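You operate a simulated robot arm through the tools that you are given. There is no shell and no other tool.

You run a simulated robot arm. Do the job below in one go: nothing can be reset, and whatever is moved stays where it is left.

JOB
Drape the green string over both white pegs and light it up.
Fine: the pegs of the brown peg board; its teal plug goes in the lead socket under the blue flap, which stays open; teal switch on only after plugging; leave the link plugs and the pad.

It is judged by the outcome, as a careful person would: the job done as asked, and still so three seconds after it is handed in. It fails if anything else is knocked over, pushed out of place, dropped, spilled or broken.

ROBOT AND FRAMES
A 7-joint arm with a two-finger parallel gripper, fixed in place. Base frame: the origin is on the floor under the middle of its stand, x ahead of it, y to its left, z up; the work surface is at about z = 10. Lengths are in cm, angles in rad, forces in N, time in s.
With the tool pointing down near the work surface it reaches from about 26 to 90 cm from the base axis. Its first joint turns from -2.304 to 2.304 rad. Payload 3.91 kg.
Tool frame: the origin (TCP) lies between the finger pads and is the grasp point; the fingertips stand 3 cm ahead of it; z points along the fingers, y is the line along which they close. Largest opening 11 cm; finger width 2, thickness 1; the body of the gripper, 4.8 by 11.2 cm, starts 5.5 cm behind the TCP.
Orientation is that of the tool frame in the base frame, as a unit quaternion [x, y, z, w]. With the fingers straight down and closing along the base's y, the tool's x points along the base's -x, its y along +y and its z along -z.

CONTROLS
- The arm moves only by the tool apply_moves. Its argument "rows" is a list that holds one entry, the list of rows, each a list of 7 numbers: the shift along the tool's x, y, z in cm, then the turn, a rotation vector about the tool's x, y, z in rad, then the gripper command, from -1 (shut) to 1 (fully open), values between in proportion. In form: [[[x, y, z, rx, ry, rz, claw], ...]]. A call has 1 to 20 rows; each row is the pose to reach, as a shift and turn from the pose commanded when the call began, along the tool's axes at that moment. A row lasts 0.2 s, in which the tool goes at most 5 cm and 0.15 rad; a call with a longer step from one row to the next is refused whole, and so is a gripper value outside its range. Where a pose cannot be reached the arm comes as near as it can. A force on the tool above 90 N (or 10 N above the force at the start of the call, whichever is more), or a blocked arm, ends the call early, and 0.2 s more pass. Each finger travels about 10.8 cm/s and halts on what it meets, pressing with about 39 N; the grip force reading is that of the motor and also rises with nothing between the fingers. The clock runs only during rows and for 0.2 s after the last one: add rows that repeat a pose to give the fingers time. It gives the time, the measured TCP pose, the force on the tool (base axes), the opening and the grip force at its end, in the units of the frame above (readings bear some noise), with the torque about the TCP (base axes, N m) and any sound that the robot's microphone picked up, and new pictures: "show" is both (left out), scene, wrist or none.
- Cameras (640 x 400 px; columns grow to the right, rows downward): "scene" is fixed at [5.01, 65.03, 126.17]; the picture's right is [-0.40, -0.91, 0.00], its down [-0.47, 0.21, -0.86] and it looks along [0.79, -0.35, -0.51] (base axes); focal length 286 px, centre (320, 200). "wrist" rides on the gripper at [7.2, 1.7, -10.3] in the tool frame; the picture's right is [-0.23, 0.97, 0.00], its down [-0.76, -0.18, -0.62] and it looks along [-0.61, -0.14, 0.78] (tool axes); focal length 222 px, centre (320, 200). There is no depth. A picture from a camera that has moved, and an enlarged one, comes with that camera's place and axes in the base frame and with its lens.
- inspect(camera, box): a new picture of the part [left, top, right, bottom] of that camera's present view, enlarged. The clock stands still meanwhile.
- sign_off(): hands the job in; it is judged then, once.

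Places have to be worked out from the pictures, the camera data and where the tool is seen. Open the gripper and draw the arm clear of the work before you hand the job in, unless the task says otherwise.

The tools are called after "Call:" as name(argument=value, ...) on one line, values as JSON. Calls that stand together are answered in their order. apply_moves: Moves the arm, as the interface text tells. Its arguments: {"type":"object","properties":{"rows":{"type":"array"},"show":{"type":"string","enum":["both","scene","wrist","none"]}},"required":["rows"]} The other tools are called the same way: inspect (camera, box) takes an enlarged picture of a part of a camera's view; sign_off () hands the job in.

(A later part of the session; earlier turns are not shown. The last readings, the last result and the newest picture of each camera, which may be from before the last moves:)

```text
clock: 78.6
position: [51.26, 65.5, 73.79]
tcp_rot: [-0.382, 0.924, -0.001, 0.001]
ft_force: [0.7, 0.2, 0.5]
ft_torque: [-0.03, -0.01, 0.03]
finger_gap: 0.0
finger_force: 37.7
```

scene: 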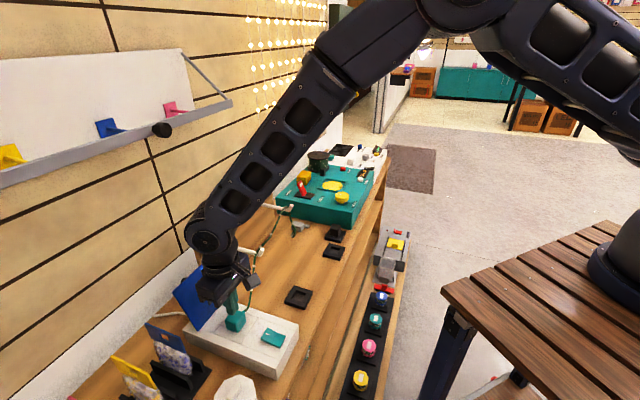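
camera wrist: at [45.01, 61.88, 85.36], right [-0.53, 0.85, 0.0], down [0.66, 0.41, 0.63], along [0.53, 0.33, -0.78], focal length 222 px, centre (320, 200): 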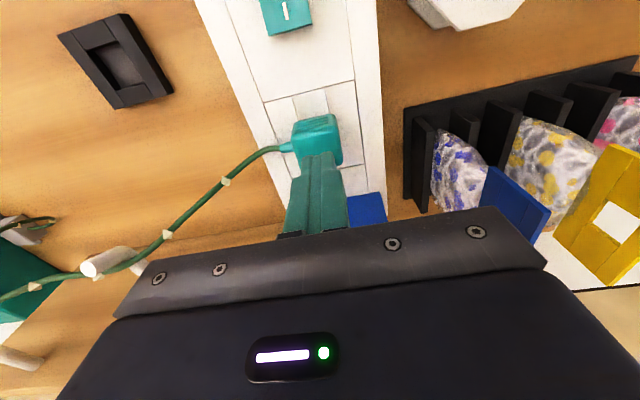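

Call:
apply_moves(rows=[[[0, 0, 0.15, 0, 0, 0, -1], [0, 0, 0.3, 0, 0, 0, -1], [0, 0, 0.45, 0, 0, 0, -1]]], show="none")

```text
clock: 79.4
position: [51.31, 65.69, 73.39]
tcp_rot: [-0.382, 0.924, 0.0, 0.002]
ft_force: [-0.9, -2.0, 3.9]
ft_torque: [-0.06, 0.04, 0.01]
finger_gap: 0.0
finger_force: 37.5
```

Call:
apply_moves(rows=[[[0, 0, 0.15, 0, 0, 0, -1], [0, 0, 0.3, 0, 0, 0, -1], [0, 0, 0.4, 0, 0, 0, -1], [0, 0, 0.4, 0, 0, 0, -1]]], show="none")

```text
clock: 80.4
position: [51.33, 65.69, 73.33]
tcp_rot: [-0.383, 0.924, 0.001, 0.003]
ft_force: [-0.6, -10.2, 62.6]
ft_torque: [-0.46, 0.17, -0.02]
finger_gap: 0.01
finger_force: 37.8
```

The plug does not move under 60 N and no new snap is heard, so it was already fully home. I lift off and look around the other devices to make sure I have understood the switch.

Call:
apply_moves(rows=[[[0, 0, -1, 0, 0, 0, -1], [0, 0, -3, 0, 0, 0, -1], [2, 0, -6, 0, 0, 0, -1], [5, 0, -9, 0, 0, 0, -1], [8, 0, -10, 0, 0, 0, -1], [8, 0, -10, 0, 0, 0, -1]]], show="scene")

Call:
inspect(camera="scene", box=[320, 135, 400, 195])

Call:
inspect(camera="scene", box=[220, 285, 310, 360])

Call:
inspect(camera="scene", box=[270, 190, 360, 260])

```text
clock: 81.8
position: [45.43, 59.9, 82.94]
tcp_rot: [-0.383, 0.924, 0.001, 0.001]
ft_force: [-0.5, -0.2, -0.1]
ft_torque: [0.0, 0.0, -0.01]
finger_gap: 0.0
finger_force: 37.6
```

scene: 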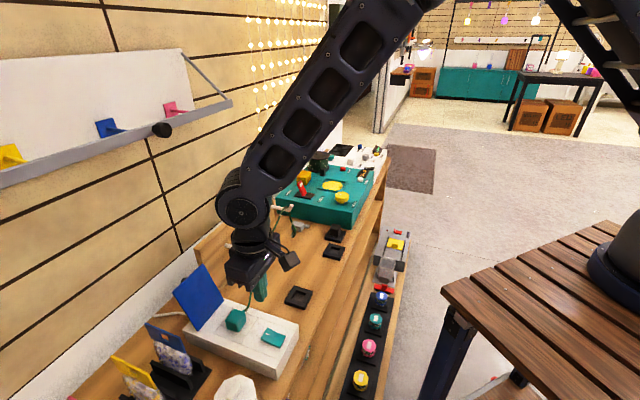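

```text
6.67 times, centred on (360, 165) of scene
camera zoom: at [5.01, 65.03, 126.17], right [-0.4, -0.91, 0.0], down [-0.47, 0.21, -0.86], along [0.79, -0.35, -0.51], focal length 1903 px, centre (53, 433)
```

zoom: 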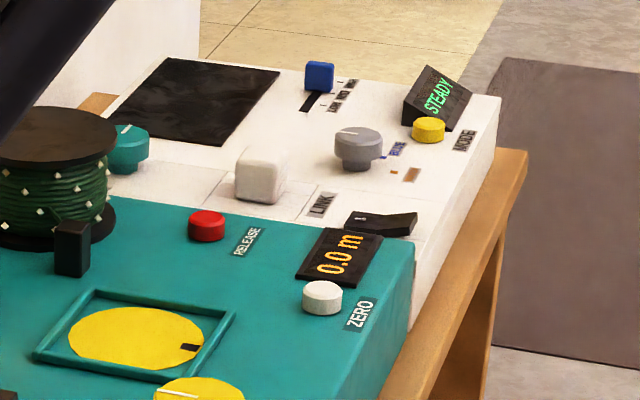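

```text
5.33 times, centred on (265, 322) of scene
camera zoom: at [5.01, 65.03, 126.17], right [-0.4, -0.91, 0.0], down [-0.47, 0.21, -0.86], along [0.79, -0.35, -0.51], focal length 1523 px, centre (613, -453)
```

zoom: 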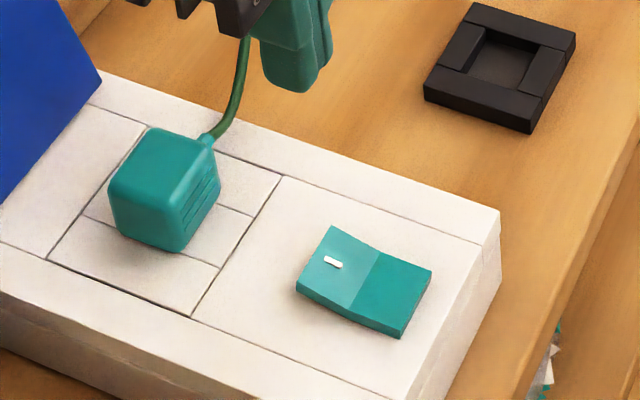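

```text
5.71 times, centred on (315, 225) of scene
camera zoom: at [5.01, 65.03, 126.17], right [-0.4, -0.91, 0.0], down [-0.47, 0.21, -0.86], along [0.79, -0.35, -0.51], focal length 1631 px, centre (349, 57)
```

zoom: 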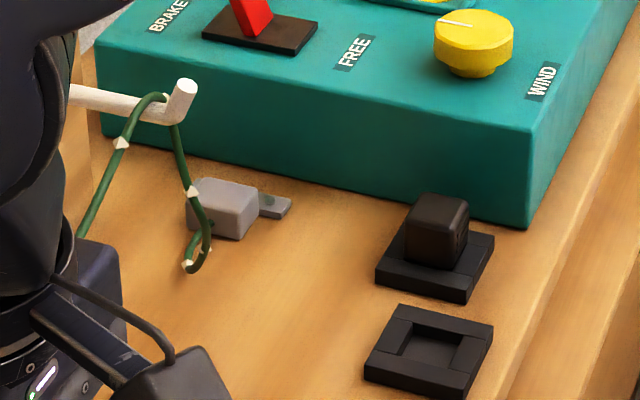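

The far white unit is a separate controller with a white LINK plug, which I leave alone; the teal rocker on the socket box is the switch. With the plug confirmed home, I press the marked half again to switch on.

Call:
apply_moves(rows=[[[0, 0, 4, 0, 0, 0, -1], [-0.1, 0, 8, 0, 0, 0, -1], [-0.2, 0, 10.8, 0, 0, 0, -1], [-0.2, 0, 11.4, 0, 0, 0, -1], [-0.2, 0, 11.8, 0, 0, 0, -1], [-0.2, 0, 12.1, 0, 0, 0, -1]]], show="none")

```text
clock: 83.2
position: [45.68, 60.13, 70.95]
tcp_rot: [-0.382, 0.924, 0.0, 0.001]
ft_force: [0.9, -0.6, 0.1]
ft_torque: [0.01, 0.04, 0.01]
finger_gap: 0.0
finger_force: 37.6
```

Call:
apply_moves(rows=[[[0, 0, 0.2, 0, 0, 0, -1], [0, 0, 0.4, 0, 0, 0, -1], [0, 0, 0.5, 0, 0, 0, -1]]], show="both")

Call:
inspect(camera="scene", box=[220, 285, 310, 360])

Call:
inspect(camera="wrist", box=[40, 90, 320, 260])

```text
clock: 84.0
position: [45.62, 60.16, 70.75]
tcp_rot: [-0.382, 0.924, 0.001, 0.003]
ft_force: [-6.4, -18.2, 63.0]
ft_torque: [-0.92, 0.68, 0.06]
finger_gap: 0.02
finger_force: 37.7
camera wrist: at [39.38, 56.25, 80.94], right [-0.53, 0.85, 0.0], down [0.66, 0.41, 0.63], along [0.53, 0.33, -0.78], focal length 222 px, centre (320, 200)
```

scene: 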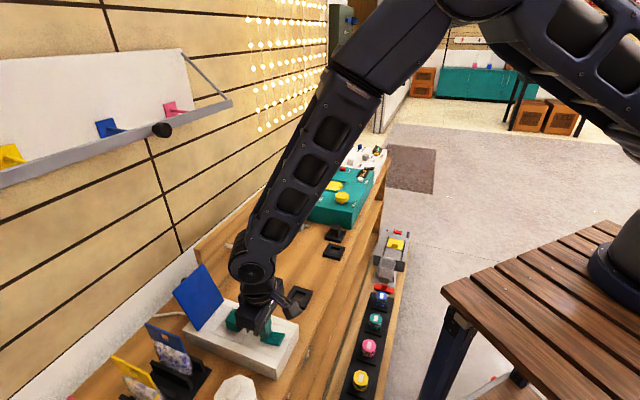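
wrist: 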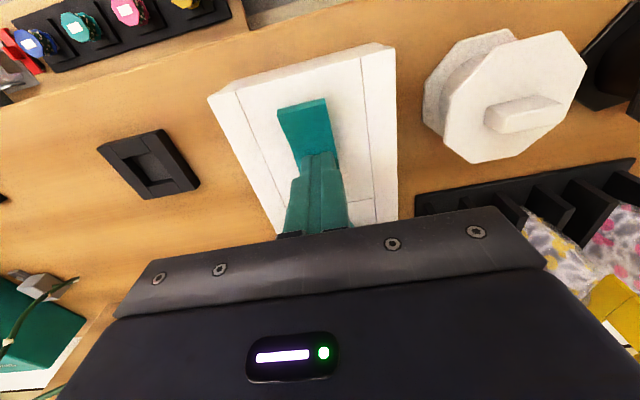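

```text
5.33 times, centred on (265, 322) of scene
camera zoom: at [5.01, 65.03, 126.17], right [-0.4, -0.91, 0.0], down [-0.47, 0.21, -0.86], along [0.79, -0.35, -0.51], focal length 1523 px, centre (613, -453)
```

zoom: 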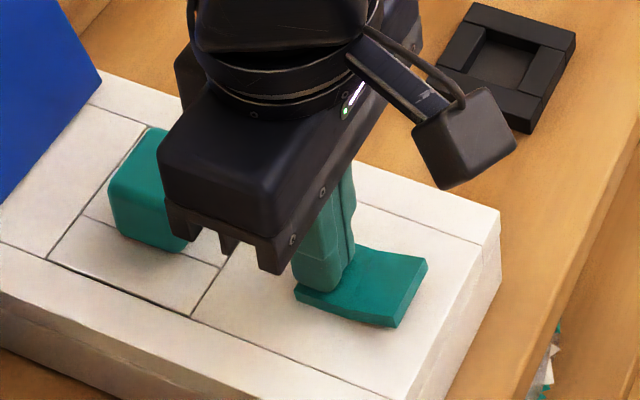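

```text
2.29 times, centred on (180, 175) of wrist
camera zoom: at [39.38, 56.25, 80.94], right [-0.53, 0.85, 0.0], down [0.66, 0.41, 0.63], along [0.53, 0.33, -0.78], focal length 508 px, centre (640, 257)
```

zoom: 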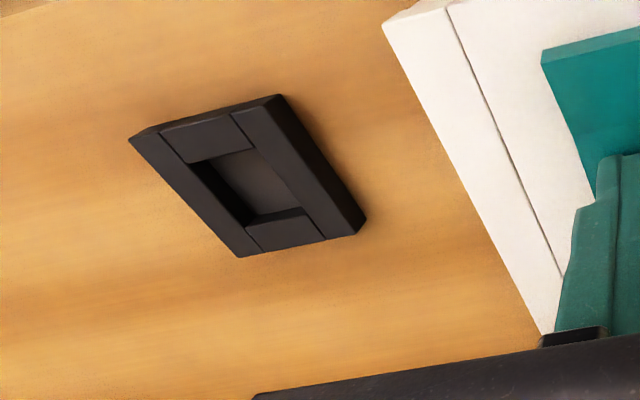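

The rocker is over at its stop again. I lift straight off and check rocker and bulbs.

Call:
apply_moves(rows=[[[0, 0, -0.6, 0, 0, 0, -1], [0, 0, -2, 0, 0, 0, -1], [0, 0, -5, 0, 0, 0, -1], [2, 0, -9, 0, 0, 0, -1], [5, 0, -12, 0, 0, 0, -1], [8.5, 0, -15, 0, 0, 0, -1], [12, 0, -18, 0, 0, 0, -1], [15.5, 0, -21, 0, 0, 0, -1], [15.5, 0, -21, 0, 0, 0, -1], [15.5, 0, -21, 0, 0, 0, -1]]], show="both")

Call:
inspect(camera="scene", box=[190, 180, 350, 360])

Call:
inspect(camera="scene", box=[230, 230, 290, 280])

Call:
inspect(camera="scene", box=[220, 285, 310, 360])

```text
clock: 86.2
position: [34.82, 49.24, 91.36]
tcp_rot: [-0.384, 0.924, 0.0, 0.001]
ft_force: [0.2, 0.2, 0.3]
ft_torque: [0.02, 0.02, -0.02]
finger_gap: 0.0
finger_force: 36.9
camera wrist: at [28.48, 45.24, 101.57], right [-0.53, 0.85, 0.0], down [0.66, 0.41, 0.62], along [0.53, 0.33, -0.78], focal length 222 px, centre (320, 200)
```

scene: 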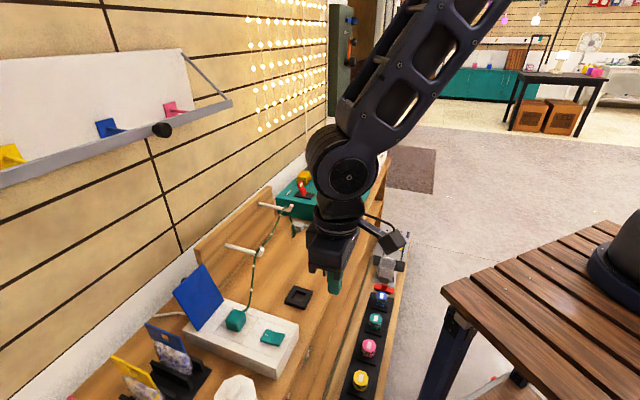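
wrist: 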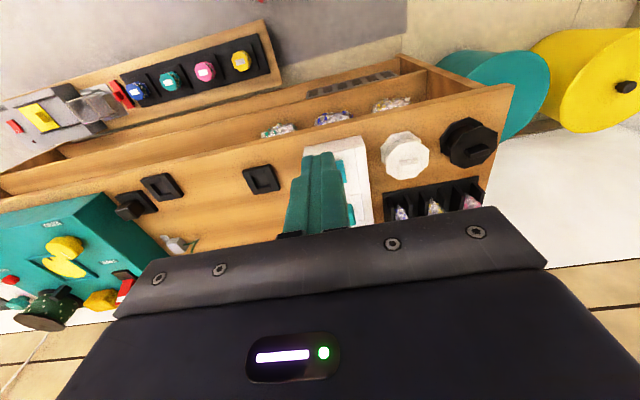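

```text
2.22 times, centred on (270, 270) of scene
camera zoom: at [5.01, 65.03, 126.17], right [-0.4, -0.91, 0.0], down [-0.47, 0.21, -0.86], along [0.79, -0.35, -0.51], focal length 634 px, centre (431, 44)
```

zoom: 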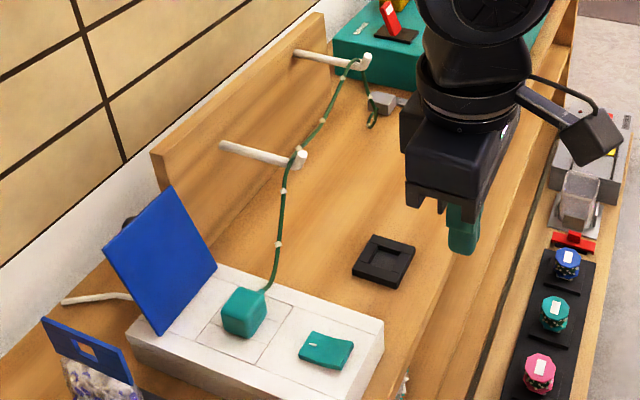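

```text
8.00 times, centred on (260, 255) of scene
camera zoom: at [5.01, 65.03, 126.17], right [-0.4, -0.91, 0.0], down [-0.47, 0.21, -0.86], along [0.79, -0.35, -0.51], focal length 2284 px, centre (800, -240)
```

zoom: 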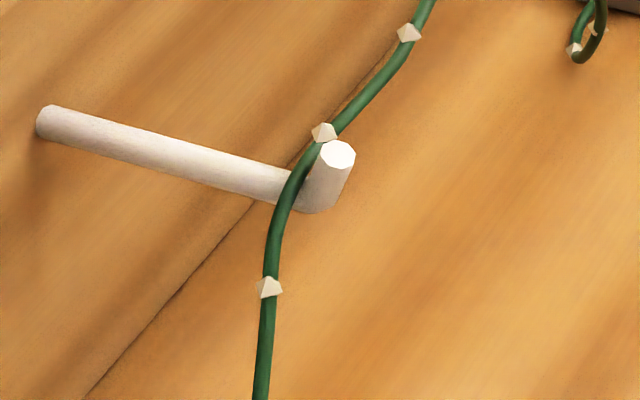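

```text
5.33 times, centred on (265, 322) of scene
camera zoom: at [5.01, 65.03, 126.17], right [-0.4, -0.91, 0.0], down [-0.47, 0.21, -0.86], along [0.79, -0.35, -0.51], focal length 1523 px, centre (613, -453)
```

zoom: 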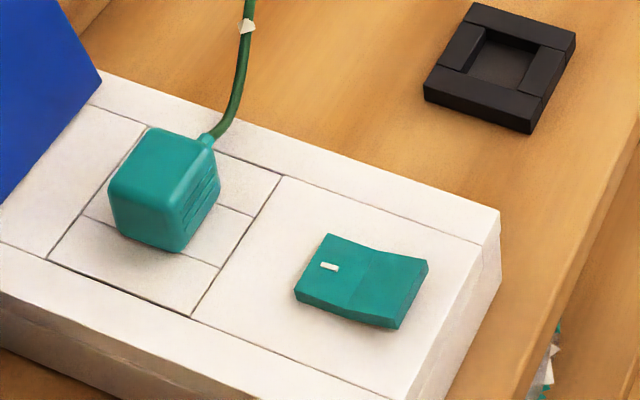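

The rocker stays on. I take a close wrist view of the bulbs to see whether they glow.

Call:
apply_moves(rows=[[[-4, -1, 1, 0, 0, 0, -1], [-8, -2, 3, 0, 0, 0, -1], [-12, -3, 5, 0, 0, 0, -1], [-15, -4, 6, 0, 0, 0, -1], [-15, -4, 6, 0, 0, 0, -1]]], show="wrist")

Call:
inspect(camera="wrist", box=[150, 100, 330, 230])

```text
clock: 87.4
position: [48.19, 56.98, 85.25]
tcp_rot: [-0.382, 0.924, 0.001, 0.001]
ft_force: [0.7, 0.2, -0.4]
ft_torque: [0.0, -0.01, 0.03]
finger_gap: 0.0
finger_force: 37.8
camera wrist: at [41.89, 53.04, 95.57], right [-0.53, 0.85, 0.0], down [0.66, 0.41, 0.62], along [0.53, 0.33, -0.78], focal length 222 px, centre (320, 200)
```

wrist: 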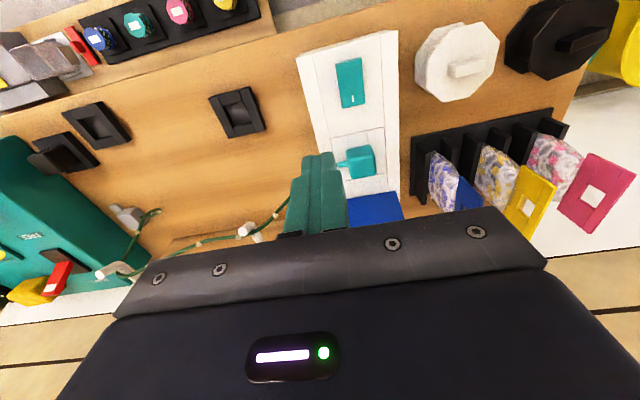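

```text
3.08 times, centred on (240, 165) of wrist
camera zoom: at [41.89, 53.04, 95.57], right [-0.53, 0.85, 0.0], down [0.66, 0.41, 0.62], along [0.53, 0.33, -0.78], focal length 684 px, centre (566, 308)
```

zoom: 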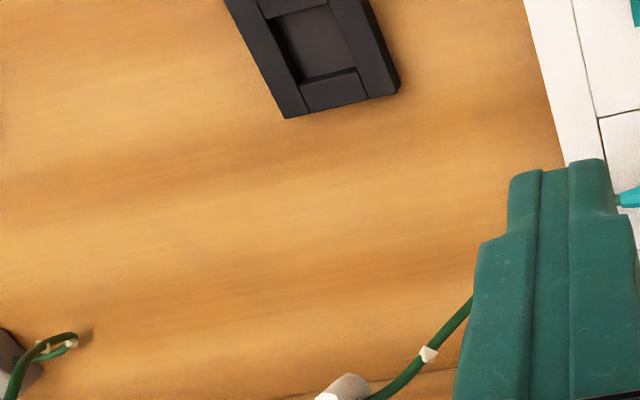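

The bulbs still look dull. To see if the plug is truly flush (blades in their slots), I bring the camera down to box height and look horizontally under the plug.

Call:
apply_moves(rows=[[[0.5, 0.4, 1, 0, -0.131, 0, -1], [0.9, 0.8, 2, 0, -0.262, 0, -1], [1.2, 1.2, 3.2, 0, -0.393, 0, -1], [1.4, 1.6, 4.4, 0, -0.524, 0, -1], [1.6, 2.0, 5.6, 0, -0.654, 0, -1], [1.7, 2.4, 6.8, 0, -0.785, 0, -1], [1.8, 2.8, 8, 0, -0.916, 0, -1], [1.9, 3.2, 9.2, 0, -1.047, 0, -1], [1.9, 3.6, 10.2, 0, -1.178, 0, -1], [1.9, 4, 11.25, 0, -1.309, 0, -1], [1.9, 4, 11.25, 0, -1.309, 0, -1]]], show="both")

Call:
inspect(camera="wrist", box=[270, 60, 390, 160])

```text
clock: 89.8
position: [44.15, 58.39, 74.12]
tcp_rot: [-0.303, 0.732, 0.234, 0.564]
ft_force: [-0.9, 0.1, -0.3]
ft_torque: [0.01, 0.0, -0.01]
finger_gap: 0.01
finger_force: 38.0
camera wrist: at [34.47, 51.31, 69.74], right [-0.65, 0.73, 0.22], down [-0.16, -0.41, 0.9], along [0.74, 0.54, 0.39], focal length 222 px, centre (320, 200)
```

scene: 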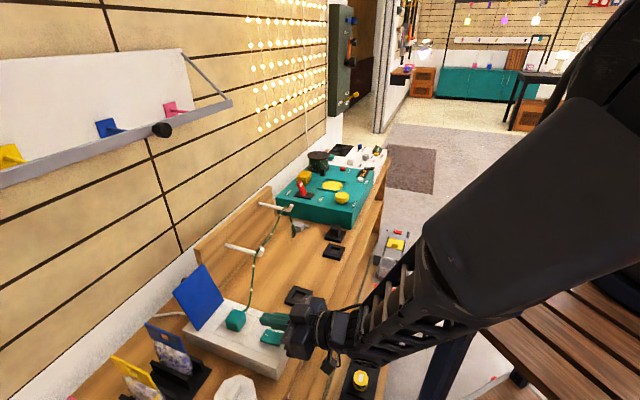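
wrist: 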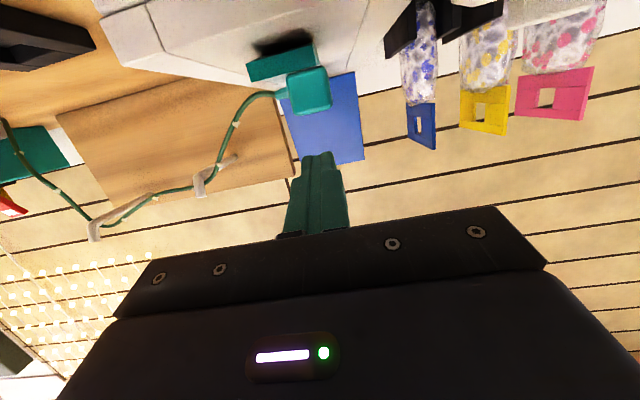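

```text
4.00 times, centred on (330, 110) of wrist
camera zoom: at [34.47, 51.31, 69.74], right [-0.65, 0.73, 0.22], down [-0.16, -0.41, 0.9], along [0.74, 0.54, 0.39], focal length 888 px, centre (280, 560)
```

zoom: 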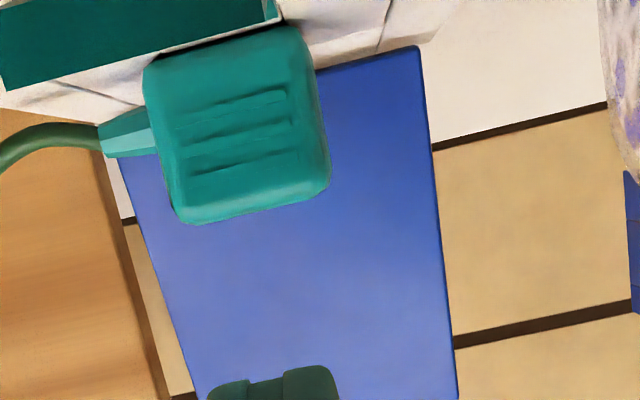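

Call:
inspect(camera="wrist", box=[280, 56, 345, 96])

Call:
inspect(camera="wrist", box=[180, 80, 280, 200])

```text
9.85 times, centred on (312, 76) of wrist
camera zoom: at [34.47, 51.31, 69.74], right [-0.65, 0.73, 0.22], down [-0.16, -0.41, 0.9], along [0.74, 0.54, 0.39], focal length 2187 px, centre (394, 1421)
```

zoom: 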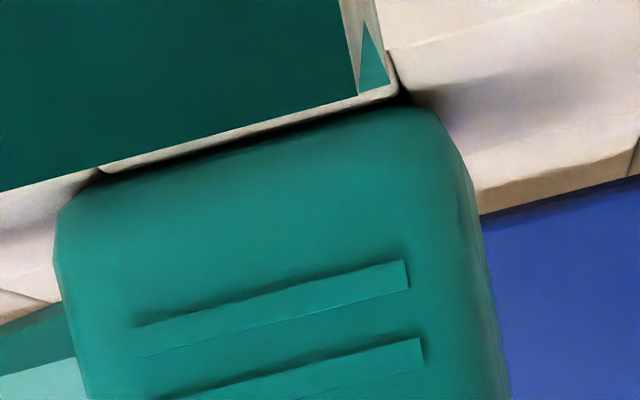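

```text
3.33 times, centred on (230, 140) of wrist
camera zoom: at [34.47, 51.31, 69.74], right [-0.65, 0.73, 0.22], down [-0.16, -0.41, 0.9], along [0.74, 0.54, 0.39], focal length 740 px, centre (620, 400)
```

zoom: 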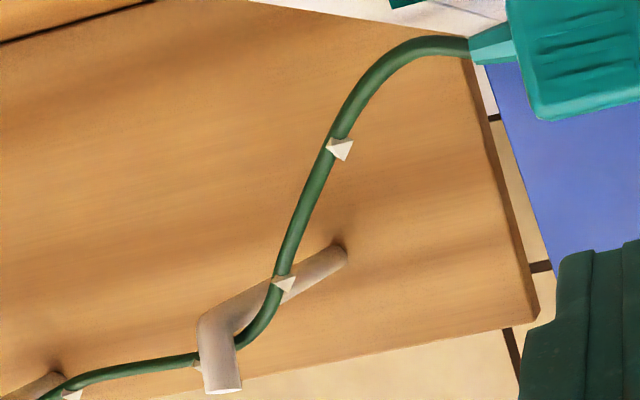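

The plug is flush against the box. I look at the wall panel and the controller labels, in case something there explains the missing glow.

Call:
inspect(camera="scene", box=[322, 0, 372, 120])

Call:
inspect(camera="scene", box=[350, 140, 395, 170])

Call:
inspect(camera="scene", box=[60, 290, 240, 400])

```text
3.33 times, centred on (347, 60) of scene
camera zoom: at [5.01, 65.03, 126.17], right [-0.4, -0.91, 0.0], down [-0.47, 0.21, -0.86], along [0.79, -0.35, -0.51], focal length 952 px, centre (230, 667)
```

zoom: 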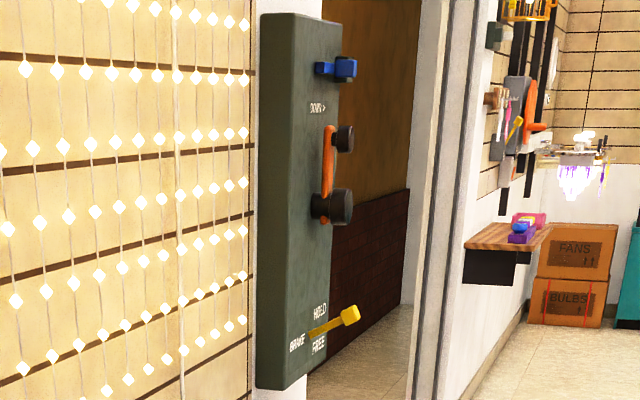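

```text
13.33 times, centred on (372, 155) of scene
camera zoom: at [5.01, 65.03, 126.17], right [-0.4, -0.91, 0.0], down [-0.47, 0.21, -0.86], along [0.79, -0.35, -0.51], focal length 3806 px, centre (-380, 800)
```

zoom: 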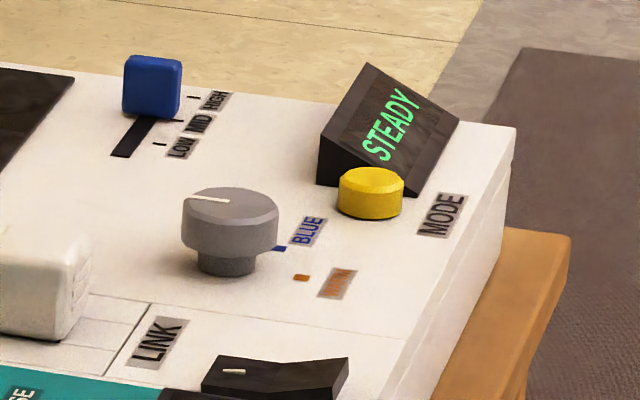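

```text
3.56 times, centred on (150, 345) of scene
camera zoom: at [5.01, 65.03, 126.17], right [-0.4, -0.91, 0.0], down [-0.47, 0.21, -0.86], along [0.79, -0.35, -0.51], focal length 1015 px, centre (924, -316)
```

zoom: 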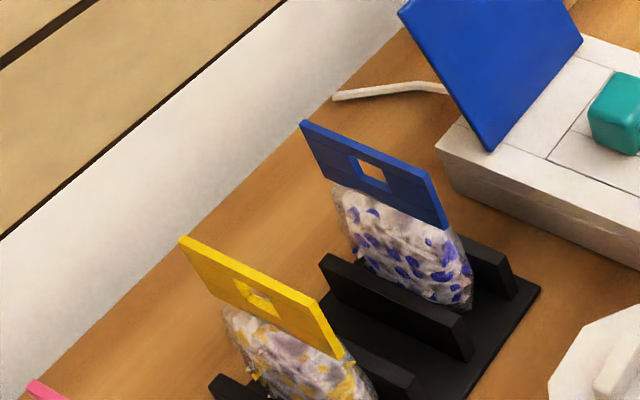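

Everything is mechanically in place but the bulbs are dull, so I'll re-check the plug's engagement with the switch off. First I return to vertical above the rocker's near half.

Call:
apply_moves(rows=[[[-0.9, 0, -0.9, 0, 0.131, 0, -1], [-1.7, 0, -1.4, 0, 0.262, 0, -1], [-2.5, 0, -1.8, 0, 0.393, 0, -1], [-3.3, 0, -2.1, 0, 0.524, 0, -1], [-4.1, 0, -2.36, 0, 0.654, 0, -1], [-4.9, 0, -2.36, 0, 0.785, 0, -1], [-5.7, 0, -2.36, 0, 0.916, 0, -1], [-6.5, 0, -2.36, 0, 1.047, 0, -1], [-7.1, 0, -2.36, 0, 1.178, 0, -1], [-7.65, 0.1, -2.36, 0, 1.309, 0, -1], [-7.65, 0.1, -2.36, 0, 1.309, 0, -1]]], show="both")

Call:
inspect(camera="scene", box=[220, 285, 310, 360])

```text
clock: 92.2
position: [43.78, 58.2, 82.14]
tcp_rot: [-0.383, 0.924, 0.0, 0.001]
ft_force: [-0.5, -0.4, 0.2]
ft_torque: [0.0, 0.02, 0.01]
finger_gap: 0.01
finger_force: 38.1
camera wrist: at [37.41, 54.37, 92.4], right [-0.53, 0.85, 0.0], down [0.66, 0.41, 0.62], along [0.53, 0.33, -0.78], focal length 222 px, centre (320, 200)
```

scene: 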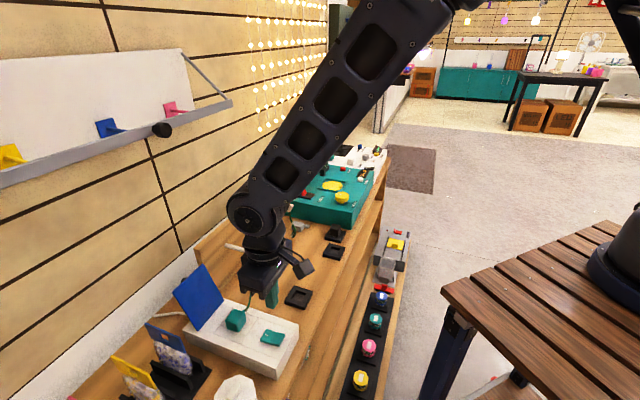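
wrist: 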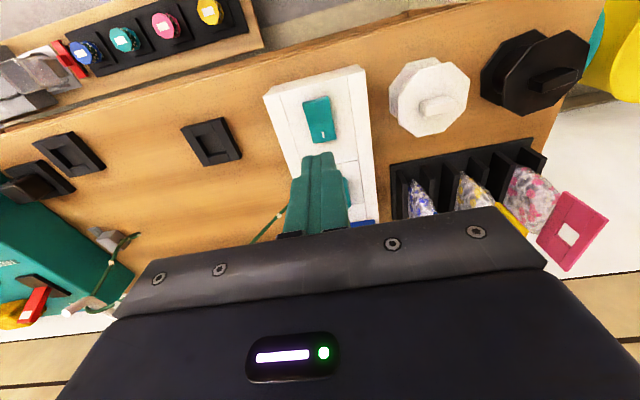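

```text
5.33 times, centred on (265, 322) of scene
camera zoom: at [5.01, 65.03, 126.17], right [-0.4, -0.91, 0.0], down [-0.47, 0.21, -0.86], along [0.79, -0.35, -0.51], focal length 1523 px, centre (613, -453)
```

zoom: 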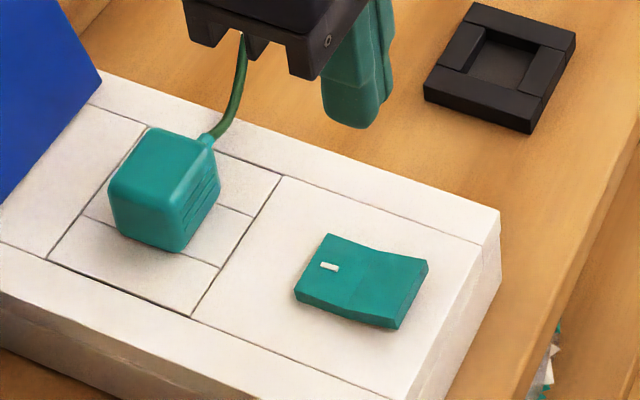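

The first "snap" may have been engaging and the second one disengaging (I had shifted the gripped plug sideways in between), so I will check by re-gripping it. First, switch off by pressing the near half.

Call:
apply_moves(rows=[[[0, 0, 4, 0, 0, 0, -1], [0, 0, 8, 0, 0, 0, -1], [0, 0, 10.4, 0, 0, 0, -1], [0, 0, 11.0, 0, 0, 0, -1], [0, 0, 11.3, 0, 0, 0, -1], [0, 0, 11.6, 0, 0, 0, -1]]], show="none")

Call:
inspect(camera="scene", box=[220, 285, 310, 360])

```text
clock: 93.6
position: [43.77, 58.29, 70.75]
tcp_rot: [-0.382, 0.924, 0.002, 0.002]
ft_force: [-6.1, -12.7, 39.6]
ft_torque: [-0.12, -0.07, -0.32]
finger_gap: 0.0
finger_force: 38.0
```

```text
5.33 times, centred on (265, 322) of scene
camera zoom: at [5.01, 65.03, 126.17], right [-0.4, -0.91, 0.0], down [-0.47, 0.21, -0.86], along [0.79, -0.35, -0.51], focal length 1523 px, centre (613, -453)
```

zoom: 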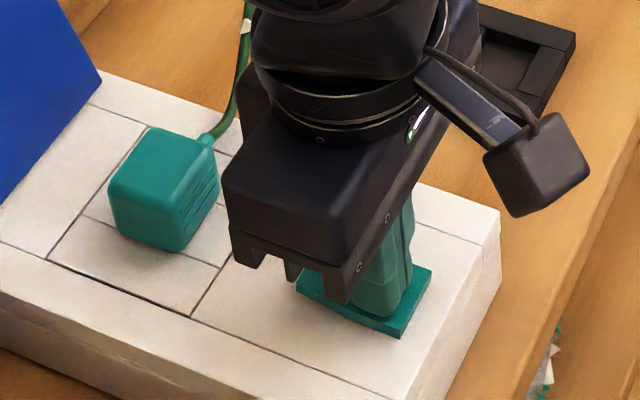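

Switch off. I rise, turn the tool 90° and position over the plug with the fingers open.

Call:
apply_moves(rows=[[[0, 0, -2, 0, 0, 0, -1], [0, 0, -6, 0, 0, 0, -0.6], [0, 0, -10.5, 0, 0, 0, -0.2], [-1, 0, -14, 0, 0, 0.143, 0], [-2, 0, -15.5, 0, 0, 0.286, 0], [-3, 0, -15.5, 0, 0, 0.428, 0], [-4, 0, -15.5, 0, 0, 0.571, 0], [-5, 0, -15.5, 0, 0, 0.714, 0], [-6, 0, -15.5, 0, 0, 0.857, 0], [-7, 0, -15.5, 0, 0, 1.0, 0], [-8, 0, -15.5, 0, 0, 1.142, 0], [-9, 0, -15.5, 0, 0, 1.285, 0], [-10, 0, -15.5, 0, 0, 1.428, 0], [-10.65, 0, -15.5, 0, 0, 1.5708, 0], [-10.65, 0, -15.5, 0, 0, 1.5708, 0]]], show="both")

Call:
inspect(camera="wrist", box=[230, 60, 410, 200])

```text
clock: 96.8
position: [51.2, 65.75, 86.13]
tcp_rot: [0.383, 0.924, 0.001, 0.0]
ft_force: [-0.3, 0.6, 0.5]
ft_torque: [0.04, -0.03, -0.03]
finger_gap: 5.51
finger_force: 0.1
camera wrist: at [47.31, 72.2, 96.31], right [0.85, 0.53, 0.0], down [0.41, -0.67, 0.62], along [0.33, -0.53, -0.78], focal length 222 px, centre (320, 200)
```

scene: 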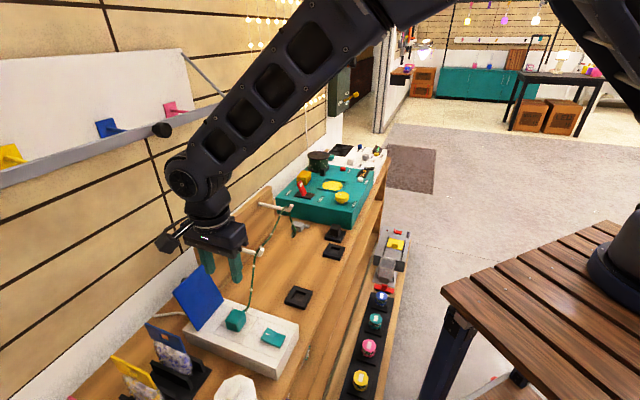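
wrist: 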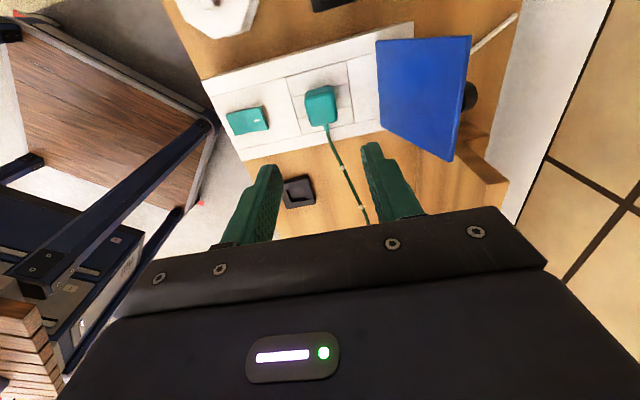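

```text
2.86 times, centred on (320, 130) of wrist
camera zoom: at [47.31, 72.2, 96.31], right [0.85, 0.53, 0.0], down [0.41, -0.67, 0.62], along [0.33, -0.53, -0.78], focal length 635 px, centre (320, 400)
```

zoom: 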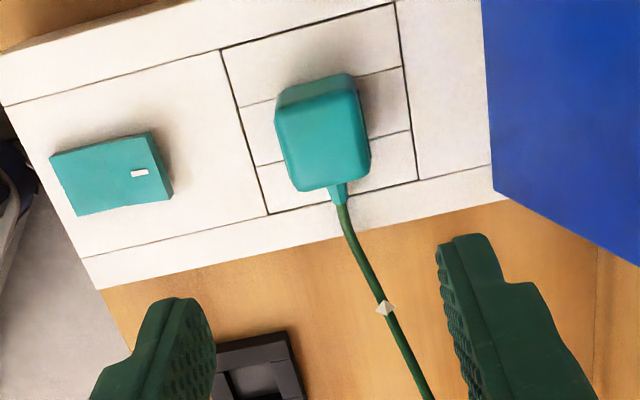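

The plug and switch (off) are in view; I descend over the plug with the fingers on its cable-free sides.

Call:
apply_moves(rows=[[[0, 0.15, 4, 0, 0, 0, 0], [0.03, 0.15, 8, 0, 0, 0, 0], [0.03, 0.15, 11.5, 0, 0, 0, 0], [0.03, 0.15, 14, 0, 0, 0, 0], [0.03, 0.15, 15.1, 0, 0, 0, 0], [0.03, 0.15, 15.1, 0, 0, 0, 0]]], show="wrist")

Call:
inspect(camera="wrist", box=[230, 80, 410, 220])

```text
clock: 98.2
position: [51.31, 65.93, 70.87]
tcp_rot: [0.383, 0.924, 0.001, 0.0]
ft_force: [0.2, -0.2, 0.3]
ft_torque: [-0.02, 0.02, -0.01]
finger_gap: 5.52
finger_force: 0.0
camera wrist: at [47.41, 72.33, 81.18], right [0.85, 0.53, 0.0], down [0.41, -0.67, 0.62], along [0.33, -0.53, -0.78], focal length 222 px, centre (320, 200)
```

wrist: 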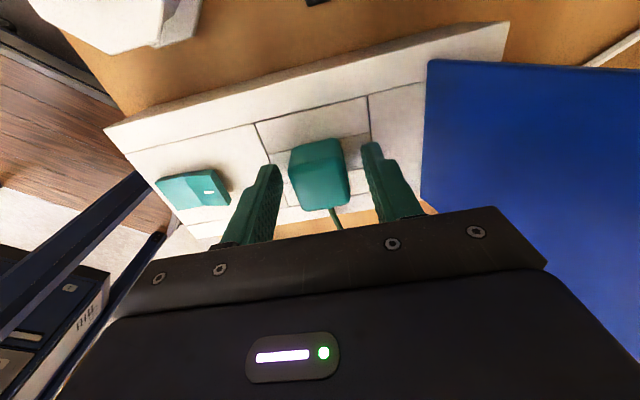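

```text
2.86 times, centred on (320, 150) of wrist
camera zoom: at [47.41, 72.33, 81.18], right [0.85, 0.53, 0.0], down [0.41, -0.67, 0.62], along [0.33, -0.53, -0.78], focal length 635 px, centre (320, 343)
```

zoom: 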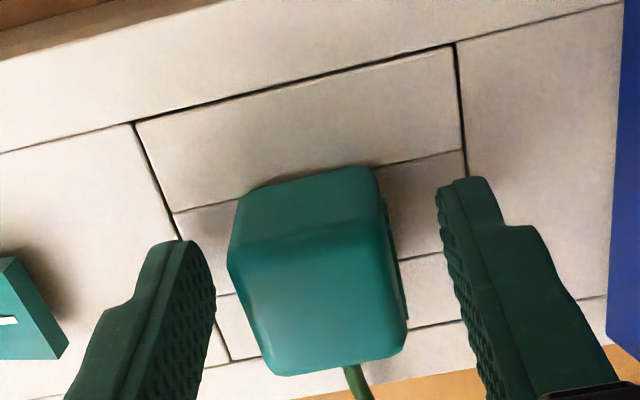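

Call:
apply_moves(rows=[[[0, 0, 0, 0, 0, 0, -0.2], [0, 0, 0, 0, 0, 0, -0.4], [0, 0, 0, 0, 0, 0, -0.6], [0, 0, 0, 0, 0, 0, -0.6]]], show="none")

```text
clock: 99.2
position: [51.4, 65.97, 70.98]
tcp_rot: [0.383, 0.924, 0.001, 0.001]
ft_force: [-0.6, -0.3, -0.7]
ft_torque: [0.01, 0.04, 0.0]
finger_gap: 3.28
finger_force: 38.7
```

Gripped without side force. Now a gentle upward test pull of 1 mm.

Call:
apply_moves(rows=[[[0, 0, -0.05, 0, 0, 0, -0.6], [0, 0, -0.1, 0, 0, 0, -0.6]]], show="none")

```text
clock: 99.8
position: [51.35, 65.89, 71.05]
tcp_rot: [0.383, 0.924, 0.001, 0.001]
ft_force: [-0.2, -0.5, 0.0]
ft_torque: [-0.01, -0.01, -0.04]
finger_gap: 3.26
finger_force: 39.6
```

No resistance at all, so the plug was not latched. I lift it a little further and then re-insert it straight down, keeping the sideways position unchanged.

Call:
apply_moves(rows=[[[0, 0, -0.1, 0, 0, 0, -0.6], [0, 0, -0.25, 0, 0, 0, -0.6], [0, 0, -0.4, 0, 0, 0, -0.6]]], show="none")

Call:
inspect(camera="scene", box=[225, 312, 261, 336])

Call:
inspect(camera="wrist", box=[270, 110, 380, 180])

```text
clock: 100.6
position: [51.36, 65.89, 71.49]
tcp_rot: [0.383, 0.924, 0.001, 0.0]
ft_force: [0.3, -0.4, -1.1]
ft_torque: [-0.01, -0.02, 0.02]
finger_gap: 3.27
finger_force: 38.8
```

```text
16.00 times, centred on (243, 324) of scene
camera zoom: at [5.01, 65.03, 126.17], right [-0.4, -0.91, 0.0], down [-0.47, 0.21, -0.86], along [0.79, -0.35, -0.51], focal length 4568 px, centre (1552, -1784)
```

zoom: 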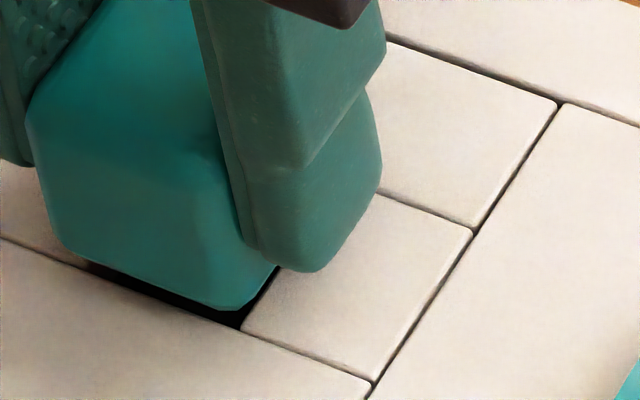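

```text
5.71 times, centred on (325, 145) of wrist
camera zoom: at [47.38, 72.3, 81.7], right [0.85, 0.53, 0.0], down [0.41, -0.67, 0.62], along [0.33, -0.53, -0.78], focal length 1269 px, centre (291, 514)
```

zoom: 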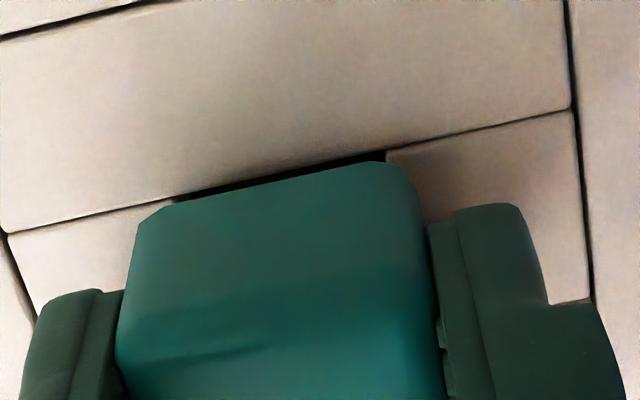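

The plug is about 0.4 cm up and slightly toward the robot/right of the hole's centre (about 1 mm each). I correct by 1 mm in both directions and press down again, listening for the snap.

Call:
apply_moves(rows=[[[0.1, 0.1, 0, 0, 0, 0, -0.6], [0.1, 0.1, 0.2, 0, 0, 0, -0.6], [0.1, 0.1, 0.4, 0, 0, 0, -0.6], [0.1, 0.1, 0.55, 0, 0, 0, -0.6]]], show="none")

```text
clock: 101.6
position: [51.43, 66.18, 70.83]
tcp_rot: [0.383, 0.924, 0.001, 0.001]
ft_force: [0.2, -0.6, 1.3]
ft_torque: [-0.02, 0.02, 0.01]
finger_gap: 3.26
finger_force: 38.8
```

Call:
apply_moves(rows=[[[0, 0, 0.1, 0, 0, 0, -0.6], [0, 0, 0.2, 0, 0, 0, -0.6], [0, 0, 0.2, 0, 0, 0, -0.6]]], show="none")

```text
clock: 102.4
position: [51.37, 66.07, 70.79]
tcp_rot: [0.383, 0.924, 0.003, 0.001]
ft_force: [-4.1, -4.2, 31.9]
ft_torque: [-0.41, 0.19, 0.01]
finger_gap: 3.28
finger_force: 39.1
```

No snap at this position. The first snap pulled the plug to a≈-10.21, b≈82.83, so I raise slightly, align to that spot and lower gently again.

Call:
apply_moves(rows=[[[0, 0, -0.3, 0, 0, 0, -0.6], [0, 0, -0.7, 0, 0, 0, -0.6], [-0.15, -0.19, -0.7, 0, 0, 0, -0.6], [-0.15, -0.19, -0.7, 0, 0, 0, -0.6]]], show="none")

Call:
inspect(camera="wrist", box=[270, 110, 380, 180])

Call:
inspect(camera="scene", box=[225, 312, 261, 336])

```text
clock: 103.4
position: [51.39, 65.82, 71.28]
tcp_rot: [0.383, 0.924, 0.001, 0.0]
ft_force: [-0.3, 0.8, -0.6]
ft_torque: [0.01, -0.01, -0.02]
finger_gap: 3.27
finger_force: 38.9
```

```text
5.71 times, centred on (325, 145) of wrist
camera zoom: at [47.38, 72.18, 81.63], right [0.85, 0.53, 0.0], down [0.41, -0.67, 0.62], along [0.33, -0.53, -0.78], focal length 1269 px, centre (291, 514)
```

zoom: 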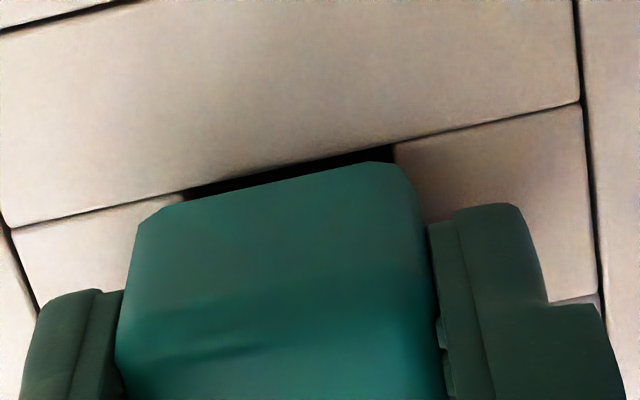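

```text
16.00 times, centred on (243, 324) of scene
camera zoom: at [5.01, 65.03, 126.17], right [-0.4, -0.91, 0.0], down [-0.47, 0.21, -0.86], along [0.79, -0.35, -0.51], focal length 4568 px, centre (1552, -1784)
```

zoom: 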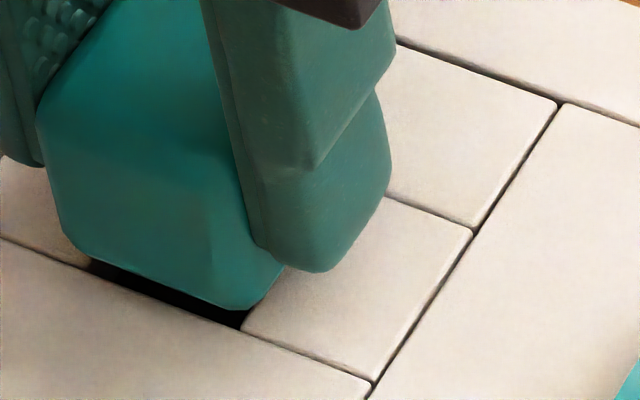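

The picture suggests the plug now sits about 0.25 cm toward +a in the grip compared with the first grasp. I verify by measuring its top face in the wrist view.

Call:
inspect(camera="wrist", box=[230, 60, 410, 220])

Call:
inspect(camera="wrist", box=[280, 120, 360, 230])

```text
2.50 times, centred on (320, 140) of wrist
camera zoom: at [47.38, 72.18, 81.63], right [0.85, 0.53, 0.0], down [0.41, -0.67, 0.62], along [0.33, -0.53, -0.78], focal length 555 px, centre (320, 350)
```

zoom: 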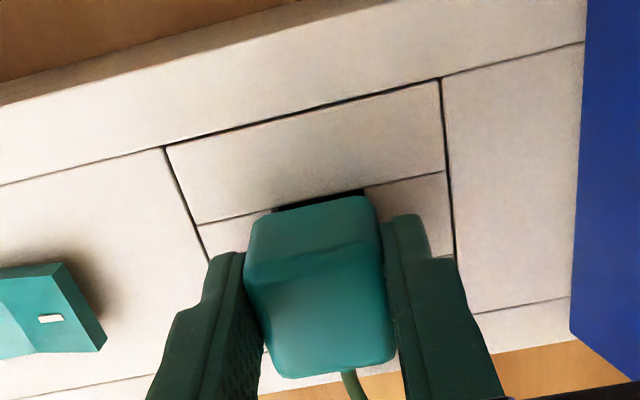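

```text
3.64 times, centred on (320, 175) of wrist
camera zoom: at [47.38, 72.18, 81.63], right [0.85, 0.53, 0.0], down [0.41, -0.67, 0.62], along [0.33, -0.53, -0.78], focal length 808 px, centre (320, 291)
```

zoom: 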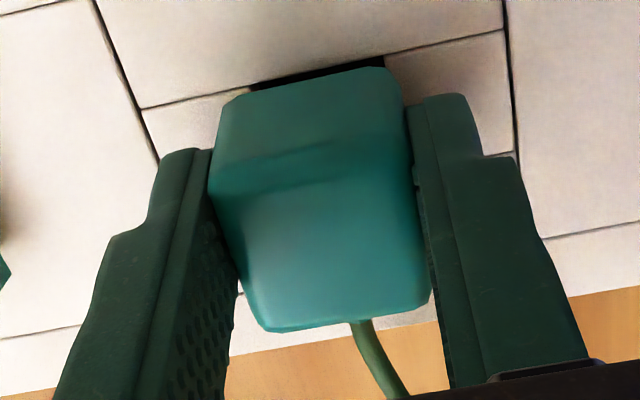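

The plug sits about 0.15 cm toward +a in this grip, so I shift 0.15 cm the other way and lower again in small steps, listening.

Call:
apply_moves(rows=[[[0.15, -0.03, 0, 0, 0, 0, -0.6], [0.15, -0.03, 0.2, 0, 0, 0, -0.6], [0.15, -0.03, 0.4, 0, 0, 0, -0.6]]], show="none")

Call:
apply_moves(rows=[[[0, 0, 0.1, 0, 0, 0, -0.6], [0, 0, 0.1, 0, 0, 0, -0.6]]], show="none")

Call:
apply_moves(rows=[[[0, 0, 0.1, 0, 0, 0, -0.6], [0, 0, 0.1, 0, 0, 0, -0.6]]], show="none")

```text
clock: 104.2
position: [51.16, 65.85, 71.05]
tcp_rot: [0.383, 0.924, 0.002, -0.001]
ft_force: [0.5, 0.2, -0.4]
ft_torque: [-0.01, 0.01, -0.02]
finger_gap: 3.26
finger_force: 39.1
```

```text
clock: 104.8
position: [51.15, 65.97, 70.85]
tcp_rot: [0.382, 0.924, 0.001, 0.001]
ft_force: [-0.1, 0.0, 0.1]
ft_torque: [0.03, 0.0, 0.03]
finger_gap: 3.25
finger_force: 38.9
```

```text
clock: 105.4
position: [51.23, 65.83, 70.99]
tcp_rot: [0.383, 0.924, 0.002, 0.001]
ft_force: [-2.7, -1.4, 12.9]
ft_torque: [-0.19, 0.22, -0.02]
finger_gap: 3.27
finger_force: 39.2
```

Call:
apply_moves(rows=[[[0, 0, 0.08, 0, 0, 0, -0.6], [0, 0, 0.08, 0, 0, 0, -0.6]]], show="none")

Call:
apply_moves(rows=[[[0, 0.1, 0, 0, 0, 0, -0.6], [0, 0.1, 0, 0, 0, 0, -0.6]]], show="none")

Call:
apply_moves(rows=[[[0, 0.1, 0, 0, 0, 0, -0.6], [0, 0.1, 0, 0, 0, 0, -0.6]]], show="none")

```text
clock: 106.0
position: [51.18, 65.9, 70.89]
tcp_rot: [0.382, 0.924, 0.002, 0.002]
ft_force: [-5.1, -6.0, 30.7]
ft_torque: [-0.39, 0.26, -0.02]
finger_gap: 3.26
finger_force: 38.8
```

```text
clock: 106.6
position: [51.35, 65.96, 70.8]
tcp_rot: [0.382, 0.924, 0.002, 0.0]
ft_force: [-8.0, -10.2, 40.9]
ft_torque: [-0.46, 0.24, -0.03]
finger_gap: 3.28
finger_force: 38.7
```

```text
clock: 107.2
position: [51.19, 66.02, 70.77]
tcp_rot: [0.383, 0.924, 0.002, 0.0]
ft_force: [-9.7, -10.7, 43.8]
ft_torque: [-0.47, 0.34, -0.05]
finger_gap: 3.29
finger_force: 40.0
```

Pressing and nudging gives no snap. I withdraw the plug fully (2 cm), re-centre it over the hole and look again before re-inserting.

Call:
apply_moves(rows=[[[0, -0.1, 0, 0, 0, 0, -0.6], [0, -0.13, -0.3, 0, 0, 0, -0.6], [0, -0.13, -1, 0, 0, 0, -0.6], [0, -0.13, -2, 0, 0, 0, -0.6], [0, -0.13, -2.4, 0, 0, 0, -0.6], [0, -0.13, -2.4, 0, 0, 0, -0.6]]], show="both")

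Call:
inspect(camera="scene", box=[215, 295, 265, 335])

Call:
inspect(camera="wrist", box=[260, 60, 390, 160])

```text
clock: 108.6
position: [51.32, 65.85, 73.24]
tcp_rot: [0.383, 0.924, 0.0, 0.001]
ft_force: [-0.1, 0.6, 0.4]
ft_torque: [0.0, -0.03, 0.0]
finger_gap: 3.27
finger_force: 39.4
camera wrist: at [47.33, 72.34, 83.41], right [0.85, 0.53, 0.0], down [0.41, -0.67, 0.62], along [0.33, -0.53, -0.78], focal length 222 px, centre (320, 200)
```

scene: 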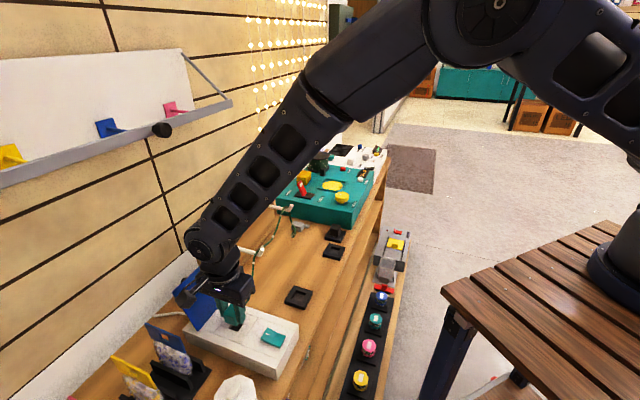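
wrist: 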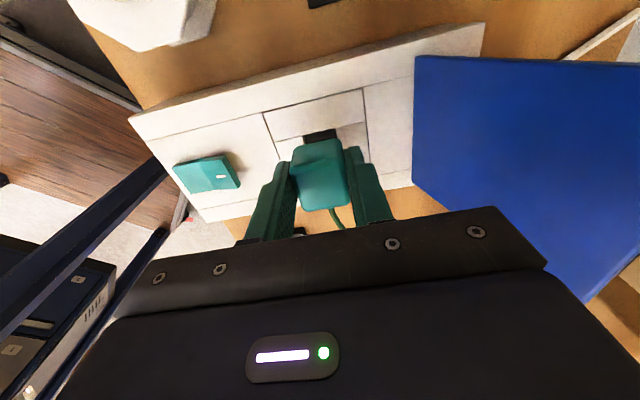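

```text
10.00 times, centred on (240, 315) of scene
camera zoom: at [5.01, 65.03, 126.17], right [-0.4, -0.91, 0.0], down [-0.47, 0.21, -0.86], along [0.79, -0.35, -0.51], focal length 2855 px, centre (1120, -950)
```

zoom: 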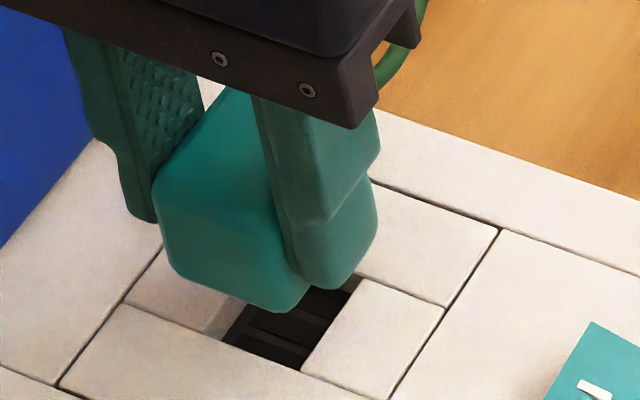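

```text
4.00 times, centred on (325, 110) of wrist
camera zoom: at [47.33, 72.34, 83.41], right [0.85, 0.53, 0.0], down [0.41, -0.67, 0.62], along [0.33, -0.53, -0.78], focal length 888 px, centre (300, 560)
```

zoom: 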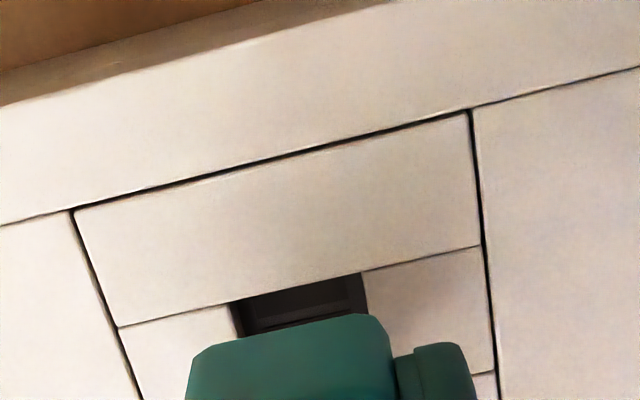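

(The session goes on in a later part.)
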